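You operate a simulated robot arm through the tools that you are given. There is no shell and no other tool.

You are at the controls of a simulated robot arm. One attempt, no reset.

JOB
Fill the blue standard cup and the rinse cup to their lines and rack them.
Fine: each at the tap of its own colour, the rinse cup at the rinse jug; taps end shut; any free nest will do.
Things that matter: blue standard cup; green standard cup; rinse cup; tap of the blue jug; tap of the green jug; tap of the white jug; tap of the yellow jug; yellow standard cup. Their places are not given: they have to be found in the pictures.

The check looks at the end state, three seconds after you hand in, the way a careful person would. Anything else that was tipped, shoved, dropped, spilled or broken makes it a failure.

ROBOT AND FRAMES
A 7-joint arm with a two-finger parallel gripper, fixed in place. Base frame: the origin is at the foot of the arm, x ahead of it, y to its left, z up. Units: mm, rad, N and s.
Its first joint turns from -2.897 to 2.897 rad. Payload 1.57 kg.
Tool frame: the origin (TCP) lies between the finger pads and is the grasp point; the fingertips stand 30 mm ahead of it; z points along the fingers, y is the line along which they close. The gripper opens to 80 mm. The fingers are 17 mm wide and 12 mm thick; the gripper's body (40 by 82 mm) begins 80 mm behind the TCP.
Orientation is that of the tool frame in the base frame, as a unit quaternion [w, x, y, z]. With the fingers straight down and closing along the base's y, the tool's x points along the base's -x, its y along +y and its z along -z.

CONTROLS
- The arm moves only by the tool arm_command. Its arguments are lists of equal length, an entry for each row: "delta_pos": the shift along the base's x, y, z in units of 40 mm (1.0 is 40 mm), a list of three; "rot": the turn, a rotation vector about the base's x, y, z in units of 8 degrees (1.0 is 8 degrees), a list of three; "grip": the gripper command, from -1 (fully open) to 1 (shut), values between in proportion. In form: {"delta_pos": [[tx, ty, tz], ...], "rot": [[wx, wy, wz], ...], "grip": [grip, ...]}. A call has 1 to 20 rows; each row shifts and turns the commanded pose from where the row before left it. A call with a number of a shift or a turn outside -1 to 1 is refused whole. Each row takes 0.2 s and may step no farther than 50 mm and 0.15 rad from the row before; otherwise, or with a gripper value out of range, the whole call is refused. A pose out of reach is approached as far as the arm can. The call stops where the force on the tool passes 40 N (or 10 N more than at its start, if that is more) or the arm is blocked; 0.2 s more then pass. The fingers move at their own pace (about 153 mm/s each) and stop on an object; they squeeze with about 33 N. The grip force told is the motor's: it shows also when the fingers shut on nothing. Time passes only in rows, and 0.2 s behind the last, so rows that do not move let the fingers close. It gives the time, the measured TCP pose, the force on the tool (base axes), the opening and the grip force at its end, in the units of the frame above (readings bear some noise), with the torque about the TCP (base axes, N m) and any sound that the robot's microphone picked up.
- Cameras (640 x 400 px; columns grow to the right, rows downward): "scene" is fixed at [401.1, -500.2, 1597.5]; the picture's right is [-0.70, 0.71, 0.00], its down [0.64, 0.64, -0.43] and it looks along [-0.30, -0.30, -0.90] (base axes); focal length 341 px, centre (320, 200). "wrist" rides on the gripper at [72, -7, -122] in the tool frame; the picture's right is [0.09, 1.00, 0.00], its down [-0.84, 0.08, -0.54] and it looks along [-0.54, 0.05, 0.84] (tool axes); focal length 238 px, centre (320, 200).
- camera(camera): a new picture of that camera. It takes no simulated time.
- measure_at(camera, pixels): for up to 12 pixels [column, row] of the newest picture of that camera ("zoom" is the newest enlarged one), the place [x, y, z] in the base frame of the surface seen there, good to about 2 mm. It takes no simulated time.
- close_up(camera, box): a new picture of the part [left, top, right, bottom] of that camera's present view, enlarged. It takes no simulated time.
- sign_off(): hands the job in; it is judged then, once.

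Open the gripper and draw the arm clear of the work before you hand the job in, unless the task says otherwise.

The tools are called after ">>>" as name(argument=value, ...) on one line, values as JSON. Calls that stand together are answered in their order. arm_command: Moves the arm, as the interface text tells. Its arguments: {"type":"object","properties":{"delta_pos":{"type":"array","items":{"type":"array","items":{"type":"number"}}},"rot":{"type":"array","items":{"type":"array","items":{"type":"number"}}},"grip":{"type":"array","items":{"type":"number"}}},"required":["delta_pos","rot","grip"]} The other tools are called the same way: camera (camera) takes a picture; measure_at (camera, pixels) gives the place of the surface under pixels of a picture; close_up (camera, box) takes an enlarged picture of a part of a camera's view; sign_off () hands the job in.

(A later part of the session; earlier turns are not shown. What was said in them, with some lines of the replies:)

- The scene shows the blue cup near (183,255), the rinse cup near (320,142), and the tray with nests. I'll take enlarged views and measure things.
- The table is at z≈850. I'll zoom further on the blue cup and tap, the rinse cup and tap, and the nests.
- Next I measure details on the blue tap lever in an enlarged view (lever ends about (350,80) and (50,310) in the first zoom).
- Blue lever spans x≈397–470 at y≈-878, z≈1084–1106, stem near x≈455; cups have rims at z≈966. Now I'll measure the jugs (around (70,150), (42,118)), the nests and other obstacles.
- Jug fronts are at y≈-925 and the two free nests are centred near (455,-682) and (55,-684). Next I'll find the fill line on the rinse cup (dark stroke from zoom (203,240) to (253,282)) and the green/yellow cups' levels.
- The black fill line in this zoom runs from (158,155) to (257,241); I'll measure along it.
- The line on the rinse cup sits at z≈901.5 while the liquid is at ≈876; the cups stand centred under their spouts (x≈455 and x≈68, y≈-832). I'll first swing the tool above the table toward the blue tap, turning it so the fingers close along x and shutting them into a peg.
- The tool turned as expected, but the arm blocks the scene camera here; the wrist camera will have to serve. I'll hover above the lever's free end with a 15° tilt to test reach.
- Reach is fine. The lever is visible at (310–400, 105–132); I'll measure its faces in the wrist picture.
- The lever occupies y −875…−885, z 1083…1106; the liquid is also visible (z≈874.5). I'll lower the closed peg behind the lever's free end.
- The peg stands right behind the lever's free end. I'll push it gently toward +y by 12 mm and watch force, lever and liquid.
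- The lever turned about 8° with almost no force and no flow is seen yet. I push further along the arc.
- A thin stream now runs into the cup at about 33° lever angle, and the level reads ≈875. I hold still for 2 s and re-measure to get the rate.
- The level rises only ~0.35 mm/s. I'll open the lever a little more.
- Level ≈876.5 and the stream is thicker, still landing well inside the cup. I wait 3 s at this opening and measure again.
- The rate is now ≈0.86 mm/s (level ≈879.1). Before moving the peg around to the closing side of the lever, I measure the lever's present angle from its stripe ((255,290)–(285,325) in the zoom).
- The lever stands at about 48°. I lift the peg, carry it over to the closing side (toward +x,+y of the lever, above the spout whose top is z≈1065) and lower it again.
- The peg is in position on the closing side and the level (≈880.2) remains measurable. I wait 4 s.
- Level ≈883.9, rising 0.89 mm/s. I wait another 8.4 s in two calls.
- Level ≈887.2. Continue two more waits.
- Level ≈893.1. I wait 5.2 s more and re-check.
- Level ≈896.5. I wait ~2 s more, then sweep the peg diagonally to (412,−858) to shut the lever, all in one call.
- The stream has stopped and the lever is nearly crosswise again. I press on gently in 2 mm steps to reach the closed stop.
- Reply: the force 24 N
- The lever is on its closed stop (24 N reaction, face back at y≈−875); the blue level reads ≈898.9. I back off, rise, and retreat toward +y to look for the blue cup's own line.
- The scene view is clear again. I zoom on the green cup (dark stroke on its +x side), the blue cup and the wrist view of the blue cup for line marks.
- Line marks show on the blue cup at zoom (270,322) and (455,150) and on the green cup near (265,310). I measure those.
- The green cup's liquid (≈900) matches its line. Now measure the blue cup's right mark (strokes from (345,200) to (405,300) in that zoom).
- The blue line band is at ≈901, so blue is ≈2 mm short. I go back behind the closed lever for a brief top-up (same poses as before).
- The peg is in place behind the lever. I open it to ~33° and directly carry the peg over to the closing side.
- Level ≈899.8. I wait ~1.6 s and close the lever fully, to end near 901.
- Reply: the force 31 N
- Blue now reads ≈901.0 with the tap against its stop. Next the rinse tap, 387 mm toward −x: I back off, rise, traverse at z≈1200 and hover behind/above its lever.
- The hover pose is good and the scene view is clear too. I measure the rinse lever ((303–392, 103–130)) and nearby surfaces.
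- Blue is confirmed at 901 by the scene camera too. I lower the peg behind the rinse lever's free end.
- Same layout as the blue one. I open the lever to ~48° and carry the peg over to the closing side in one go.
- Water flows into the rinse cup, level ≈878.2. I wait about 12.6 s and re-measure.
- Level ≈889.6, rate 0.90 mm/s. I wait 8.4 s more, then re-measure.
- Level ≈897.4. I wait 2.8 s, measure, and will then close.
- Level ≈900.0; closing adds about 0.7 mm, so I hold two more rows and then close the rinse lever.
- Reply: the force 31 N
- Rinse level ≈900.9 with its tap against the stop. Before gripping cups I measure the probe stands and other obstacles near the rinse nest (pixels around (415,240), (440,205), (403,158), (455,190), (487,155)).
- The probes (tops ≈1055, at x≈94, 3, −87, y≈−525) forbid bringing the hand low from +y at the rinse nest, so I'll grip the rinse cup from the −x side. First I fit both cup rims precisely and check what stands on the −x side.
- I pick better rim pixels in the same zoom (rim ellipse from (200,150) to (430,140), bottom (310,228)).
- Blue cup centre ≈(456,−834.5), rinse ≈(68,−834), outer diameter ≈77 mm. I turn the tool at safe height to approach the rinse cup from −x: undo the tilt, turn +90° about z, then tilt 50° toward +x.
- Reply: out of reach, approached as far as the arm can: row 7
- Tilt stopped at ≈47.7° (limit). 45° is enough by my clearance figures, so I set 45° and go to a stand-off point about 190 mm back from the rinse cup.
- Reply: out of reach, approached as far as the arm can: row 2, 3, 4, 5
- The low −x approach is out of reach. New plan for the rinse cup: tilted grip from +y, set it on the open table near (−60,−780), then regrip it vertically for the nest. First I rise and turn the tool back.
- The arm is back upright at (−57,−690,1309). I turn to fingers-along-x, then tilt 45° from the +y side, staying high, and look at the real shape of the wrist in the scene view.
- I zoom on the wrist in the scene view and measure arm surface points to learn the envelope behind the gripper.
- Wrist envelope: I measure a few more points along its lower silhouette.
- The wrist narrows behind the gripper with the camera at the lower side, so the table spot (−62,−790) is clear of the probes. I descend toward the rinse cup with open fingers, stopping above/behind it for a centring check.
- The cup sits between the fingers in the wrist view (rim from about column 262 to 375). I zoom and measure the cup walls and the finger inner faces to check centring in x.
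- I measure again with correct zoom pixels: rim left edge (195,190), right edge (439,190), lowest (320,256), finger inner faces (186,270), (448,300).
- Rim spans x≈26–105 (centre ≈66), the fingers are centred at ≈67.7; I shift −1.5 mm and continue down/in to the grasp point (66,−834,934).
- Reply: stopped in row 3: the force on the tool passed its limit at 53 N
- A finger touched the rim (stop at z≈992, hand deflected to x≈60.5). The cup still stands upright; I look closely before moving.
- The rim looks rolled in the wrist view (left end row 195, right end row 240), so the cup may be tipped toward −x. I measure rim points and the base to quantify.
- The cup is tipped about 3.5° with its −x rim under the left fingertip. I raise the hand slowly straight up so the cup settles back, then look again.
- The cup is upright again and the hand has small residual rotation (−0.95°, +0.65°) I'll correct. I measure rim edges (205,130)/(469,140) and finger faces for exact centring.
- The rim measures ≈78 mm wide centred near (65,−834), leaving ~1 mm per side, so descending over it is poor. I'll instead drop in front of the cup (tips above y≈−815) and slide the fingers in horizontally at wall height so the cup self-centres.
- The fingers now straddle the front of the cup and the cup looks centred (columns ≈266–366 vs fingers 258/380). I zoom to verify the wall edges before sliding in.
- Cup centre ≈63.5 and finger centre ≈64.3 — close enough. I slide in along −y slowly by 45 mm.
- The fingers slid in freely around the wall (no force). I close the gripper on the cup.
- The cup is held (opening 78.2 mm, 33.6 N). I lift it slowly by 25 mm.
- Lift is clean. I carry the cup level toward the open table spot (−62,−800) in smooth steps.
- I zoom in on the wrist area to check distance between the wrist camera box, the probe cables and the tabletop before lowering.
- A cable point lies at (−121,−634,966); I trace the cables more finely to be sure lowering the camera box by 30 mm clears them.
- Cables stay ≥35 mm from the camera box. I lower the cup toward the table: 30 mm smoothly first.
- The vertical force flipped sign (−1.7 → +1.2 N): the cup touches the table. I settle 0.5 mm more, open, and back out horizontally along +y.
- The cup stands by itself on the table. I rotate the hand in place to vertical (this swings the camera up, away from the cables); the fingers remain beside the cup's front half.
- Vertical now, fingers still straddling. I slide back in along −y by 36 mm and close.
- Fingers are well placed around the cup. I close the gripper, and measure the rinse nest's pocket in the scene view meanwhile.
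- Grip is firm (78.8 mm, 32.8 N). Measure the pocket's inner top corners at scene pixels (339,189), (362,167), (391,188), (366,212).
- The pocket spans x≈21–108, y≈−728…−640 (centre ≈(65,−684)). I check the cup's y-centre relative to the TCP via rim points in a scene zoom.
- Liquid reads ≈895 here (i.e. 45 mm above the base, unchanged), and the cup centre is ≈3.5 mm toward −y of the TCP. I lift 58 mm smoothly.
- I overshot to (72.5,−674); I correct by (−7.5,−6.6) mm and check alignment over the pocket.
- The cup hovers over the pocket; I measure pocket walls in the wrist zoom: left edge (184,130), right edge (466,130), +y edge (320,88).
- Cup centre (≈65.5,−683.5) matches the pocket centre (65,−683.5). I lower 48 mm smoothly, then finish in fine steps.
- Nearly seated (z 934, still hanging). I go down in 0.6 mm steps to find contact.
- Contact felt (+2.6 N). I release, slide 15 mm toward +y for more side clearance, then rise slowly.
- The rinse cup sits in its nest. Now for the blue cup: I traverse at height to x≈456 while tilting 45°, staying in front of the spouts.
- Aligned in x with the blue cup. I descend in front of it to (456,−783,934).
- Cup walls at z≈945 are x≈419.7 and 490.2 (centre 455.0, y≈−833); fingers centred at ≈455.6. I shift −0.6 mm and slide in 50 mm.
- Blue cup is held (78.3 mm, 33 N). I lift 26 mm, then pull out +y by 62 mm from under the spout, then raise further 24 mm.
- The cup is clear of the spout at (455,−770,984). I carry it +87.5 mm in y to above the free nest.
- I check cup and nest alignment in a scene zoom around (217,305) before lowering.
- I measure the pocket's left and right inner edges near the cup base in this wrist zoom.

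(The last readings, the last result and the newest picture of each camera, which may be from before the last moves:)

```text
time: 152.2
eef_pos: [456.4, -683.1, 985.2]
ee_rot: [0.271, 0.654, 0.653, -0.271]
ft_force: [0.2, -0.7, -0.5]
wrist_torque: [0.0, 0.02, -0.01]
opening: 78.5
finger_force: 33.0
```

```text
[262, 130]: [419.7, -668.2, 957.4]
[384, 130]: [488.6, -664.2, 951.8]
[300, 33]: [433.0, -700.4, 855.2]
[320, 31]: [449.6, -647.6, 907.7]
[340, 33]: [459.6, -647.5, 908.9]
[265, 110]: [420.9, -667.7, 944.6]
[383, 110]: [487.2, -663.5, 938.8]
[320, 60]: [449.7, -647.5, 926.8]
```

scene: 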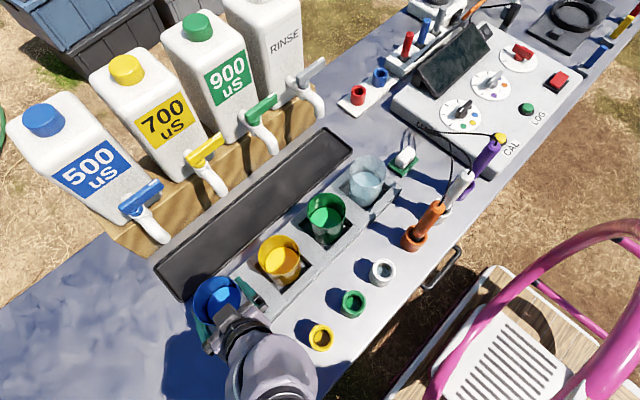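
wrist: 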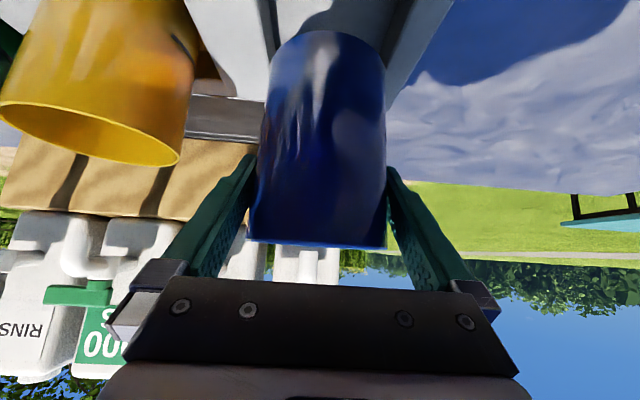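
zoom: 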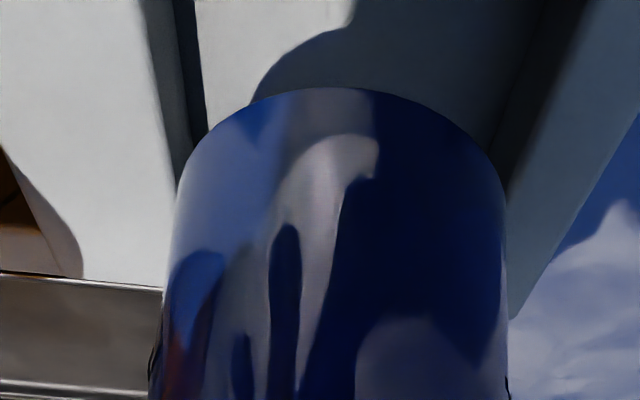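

Pocket x-centre ≈454.2, cup centre ≈(455,−684.5): within 1 mm. I nudge and lower 47 mm smoothly.

>>> arm_command(delta_pos=[[-0.01, 0.01, -0.03], [-0.01, 0.01, -0.07], [0, 0, -0.12], [0, 0, -0.14], [0, 0, -0.14], [0, 0, -0.14], [0, 0, -0.14], [0, 0, -0.14], [0, 0, -0.11], [0, 0, -0.07], [0, 0, -0.05], [0, 0, -0.03], [0, 0, 0]], rot=[[0, 0, 0], [0, 0, 0], [0, 0, 0], [0, 0, 0], [0, 0, 0], [0, 0, 0], [0, 0, 0], [0, 0, 0], [0, 0, 0], [0, 0, 0], [0, 0, 0], [0, 0, 0], [0, 0, 0]], grip=[1, 1, 1, 1, 1, 1, 1, 1, 1, 1, 1, 1, 1])

>>> arm_command(delta_pos=[[0, 0, -0.025], [0, 0, -0.025], [0, 0, 0]], rot=[[0, 0, 0], [0, 0, 0], [0, 0, 0]], grip=[1, 1, 1])

>>> camera(camera="wrist")

```text
time: 155.0
eef_pos: [454.6, -682.9, 936.8]
ee_rot: [0.271, 0.654, 0.653, -0.271]
ft_force: [0.0, 0.3, -1.3]
wrist_torque: [0.0, -0.04, 0.02]
opening: 78.3
finger_force: 33.2
```

```text
time: 155.8
eef_pos: [454.2, -681.5, 934.7]
ee_rot: [0.269, 0.654, 0.653, -0.271]
ft_force: [-0.4, 0.0, -1.7]
wrist_torque: [-0.01, 0.03, -0.01]
opening: 78.0
finger_force: 33.2
```

```text
taken
```

wrist: 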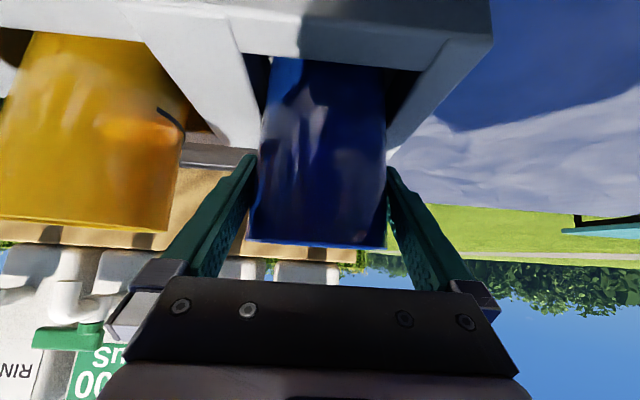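

The cup is in the pocket, still hanging (Fz −1.7). I go down in 0.6 mm steps until contact.

>>> arm_command(delta_pos=[[0, 0, -0.015], [0, 0, -0.015], [0, 0, 0]], rot=[[0, 0, 0], [0, 0, 0], [0, 0, 0]], grip=[1, 1, 1])

>>> arm_command(delta_pos=[[0, 0, -0.015], [0, 0, 0]], rot=[[0, 0, 0], [0, 0, 0]], grip=[1, 1])

```text
time: 156.6
eef_pos: [453.9, -681.0, 933.9]
ee_rot: [0.27, 0.654, 0.652, -0.271]
ft_force: [0.1, 0.2, -2.0]
wrist_torque: [0.0, -0.05, 0.0]
opening: 78.3
finger_force: 32.9
```

```text
time: 157.2
eef_pos: [454.3, -681.7, 933.6]
ee_rot: [0.27, 0.654, 0.653, -0.271]
ft_force: [-0.3, 0.4, -0.5]
wrist_torque: [0.03, -0.07, 0.02]
opening: 78.4
finger_force: 33.0
```

The load is starting to transfer (−2.0 → −0.5). One more small step, then release.

>>> arm_command(delta_pos=[[0, 0, -0.015], [0, 0, 0]], rot=[[0, 0, 0], [0, 0, 0]], grip=[1, 1])

```text
time: 157.8
eef_pos: [454.3, -681.0, 933.7]
ee_rot: [0.27, 0.654, 0.653, -0.271]
ft_force: [0.8, 1.3, 5.5]
wrist_torque: [0.25, -0.07, -0.04]
opening: 78.4
finger_force: 33.0
```

Seated (+5.5 N). I open, back out along +y by 45 mm at this height, then rise.

>>> arm_command(delta_pos=[[0, 0, 0], [0, 0, 0], [0, 0, 0], [0, 0, 0], [0, 0.1, 0], [0, 0.125, 0], [0, 0.15, 0], [0, 0.2, 0], [0, 0.25, 0], [0, 0.3, 0], [0, 0, 0]], rot=[[0, 0, 0], [0, 0, 0], [0, 0, 0], [0, 0, 0], [0, 0, 0], [0, 0, 0], [0, 0, 0], [0, 0, 0], [0, 0, 0], [0, 0, 0], [0, 0, 0]], grip=[-1, -1, -1, -1, -1, -1, -1, -1, -1, -1, -1])

>>> camera(camera="wrist")

```text
time: 160.2
eef_pos: [454.3, -636.6, 932.1]
ee_rot: [0.271, 0.654, 0.653, -0.271]
ft_force: [-0.9, 0.7, 0.6]
wrist_torque: [-0.01, 0.0, -0.03]
opening: 80.0
finger_force: 0.1
```

```text
taken
```

wrist: 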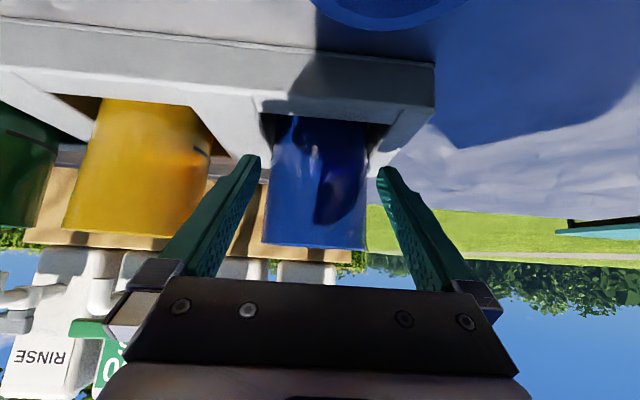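

Released; the blue cup stands in its nest. I rise straight up, then level the tool and retreat toward the starting area.

>>> arm_command(delta_pos=[[0, 0, 0.5], [0, 0, 1], [0, 0, 1], [0, 0, 1], [0, 0, 1], [0, 0, 1], [-0.5, 0.3, 1], [-0.6, 0.4, 0.6], [-0.7, 0.4, 0.4], [-0.7, 0.4, 0.3], [-0.7, 0.4, 0], [-0.7, 0.4, 0], [-0.7, 0.3, 0], [-0.7, 0.3, 0], [-0.7, 0.3, 0], [0, 0, 0]], rot=[[0, 0, 0], [0, 0, 0], [0, 0, 0], [0, 0, 0], [0, 0, 0], [0, 0, 0], [0.9375, 0, 0], [0.9375, 0, 0], [0.9375, 0, 0], [0.9375, 0, 0], [0.9375, 0, 0], [0.9375, 0, 0], [0, 0, 0], [0, 0, 0], [0, 0, 0], [0, 0, 0]], grip=[-1, -1, -1, -1, -1, -1, -1, -1, -1, -1, -1, -1, -1, -1, -1, -1])

>>> camera(camera="scene")

>>> camera(camera="wrist")

```text
time: 163.6
eef_pos: [215.6, -508.0, 1244.5]
ee_rot: [-0.001, 0.707, 0.707, -0.001]
ft_force: [0.1, 1.0, -0.8]
wrist_torque: [-0.02, -0.01, -0.02]
opening: 80.1
finger_force: 0.1
```

```text
taken
```

scene: 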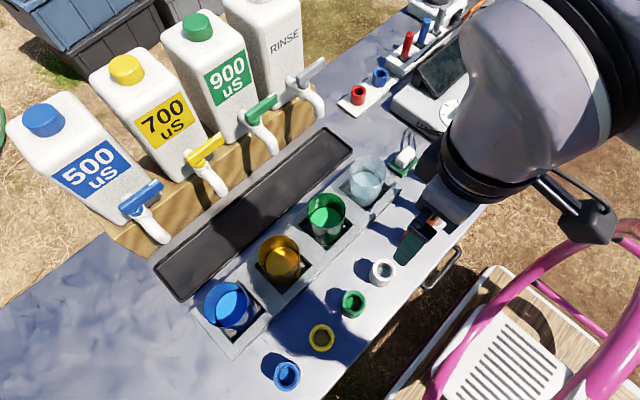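

```text
taken
```

wrist: 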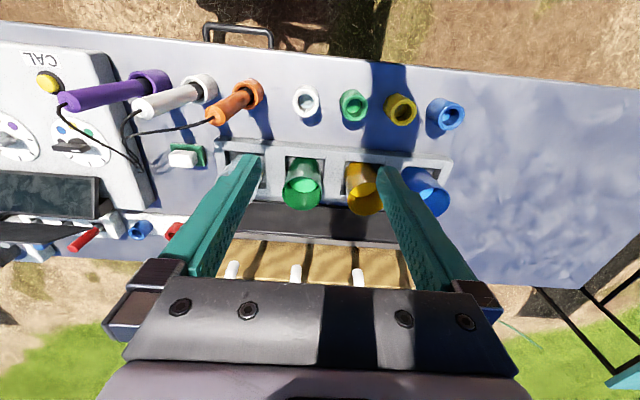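

Everything looks in place. I verify levels, cup seating, the levers and the tray for drips.

>>> measure_at(camera="scene", pixels=[[228, 305], [224, 312], [232, 308], [222, 302], [366, 188], [370, 184], [362, 186], [325, 218], [282, 262], [150, 188], [310, 72], [262, 108]])

>>> close_up(camera="scene", box=[190, 260, 290, 350])

>>> close_up(camera="scene", box=[310, 140, 420, 230])

>>> close_up(camera="scene", box=[110, 50, 370, 300])

```text
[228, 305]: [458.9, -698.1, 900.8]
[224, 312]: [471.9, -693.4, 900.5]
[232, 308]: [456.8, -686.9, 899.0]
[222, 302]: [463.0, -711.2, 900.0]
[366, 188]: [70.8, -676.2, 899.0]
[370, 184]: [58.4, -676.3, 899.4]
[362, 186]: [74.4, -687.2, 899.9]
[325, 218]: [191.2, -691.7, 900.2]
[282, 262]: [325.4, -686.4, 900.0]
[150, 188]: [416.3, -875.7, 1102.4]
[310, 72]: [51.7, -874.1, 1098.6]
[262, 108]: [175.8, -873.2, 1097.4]
```

```text
4.44 times, centred on (240, 305) of scene
```

zoom: 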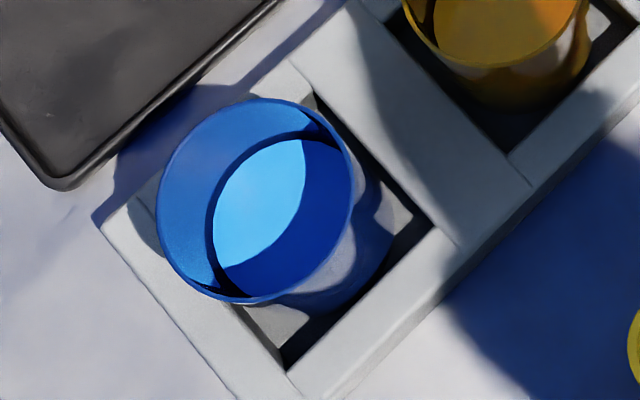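

```text
4.44 times, centred on (365, 185) of scene
```

zoom: 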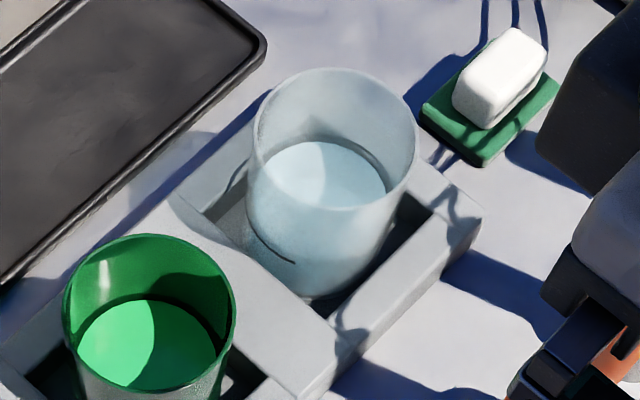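

```text
1.60 times, centred on (240, 175) of scene
```

zoom: 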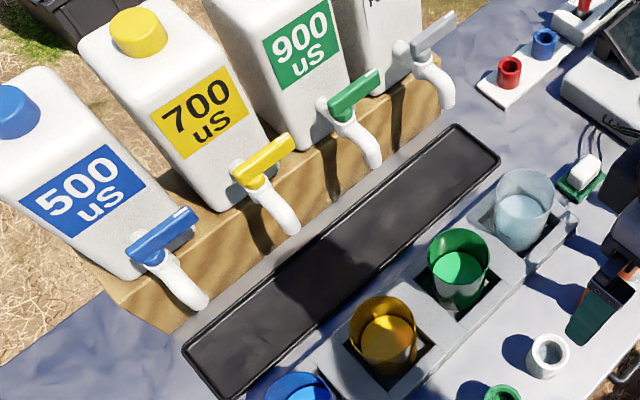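

Both cups stand upright in their nests with levels at ≈900, the same as the green and yellow cups at their lines. All levers are crosswise (shut), the tray is dry, and the arm is clear with the gripper open, so I hand in.

>>> sign_off()

```text
The job is handed in.
```

I filled the blue standard cup and the rinse cup to their lines, put both in the free nests and handed the job in. I don't have the result of the check.

| | Blue standard cup | Rinse cup |
|---|---|---|
| Filled at | Blue jug's tap | White rinse jug's tap |
| Final level | About 900 mm | About 899.5 mm |
| Nest | Free nest at x ≈ 455 | Free nest at x ≈ 65 |

- **Fill lines:** Both levels match the green and yellow cups, which read 900 mm in their nests. The green cup's own line also measures 900 mm.
- **Taps:** The blue and rinse taps were pressed back against their closed stops, and no water was running afterwards. I didn't touch the yellow and green taps.
- **One mishap:** On my first try at gripping the rinse cup, a fingertip landed on its rim. The cup tilted about 3.5° and slid a few millimetres. I backed off, it settled upright, and I saw no spill then or in the final pictures.
- **Extra handling:** I set the rinse cup down on open table partway and gripped it again from above. The probes in front of its nest left no room for the first grip.
- **Arm:** It ended clear of the work with the gripper open.
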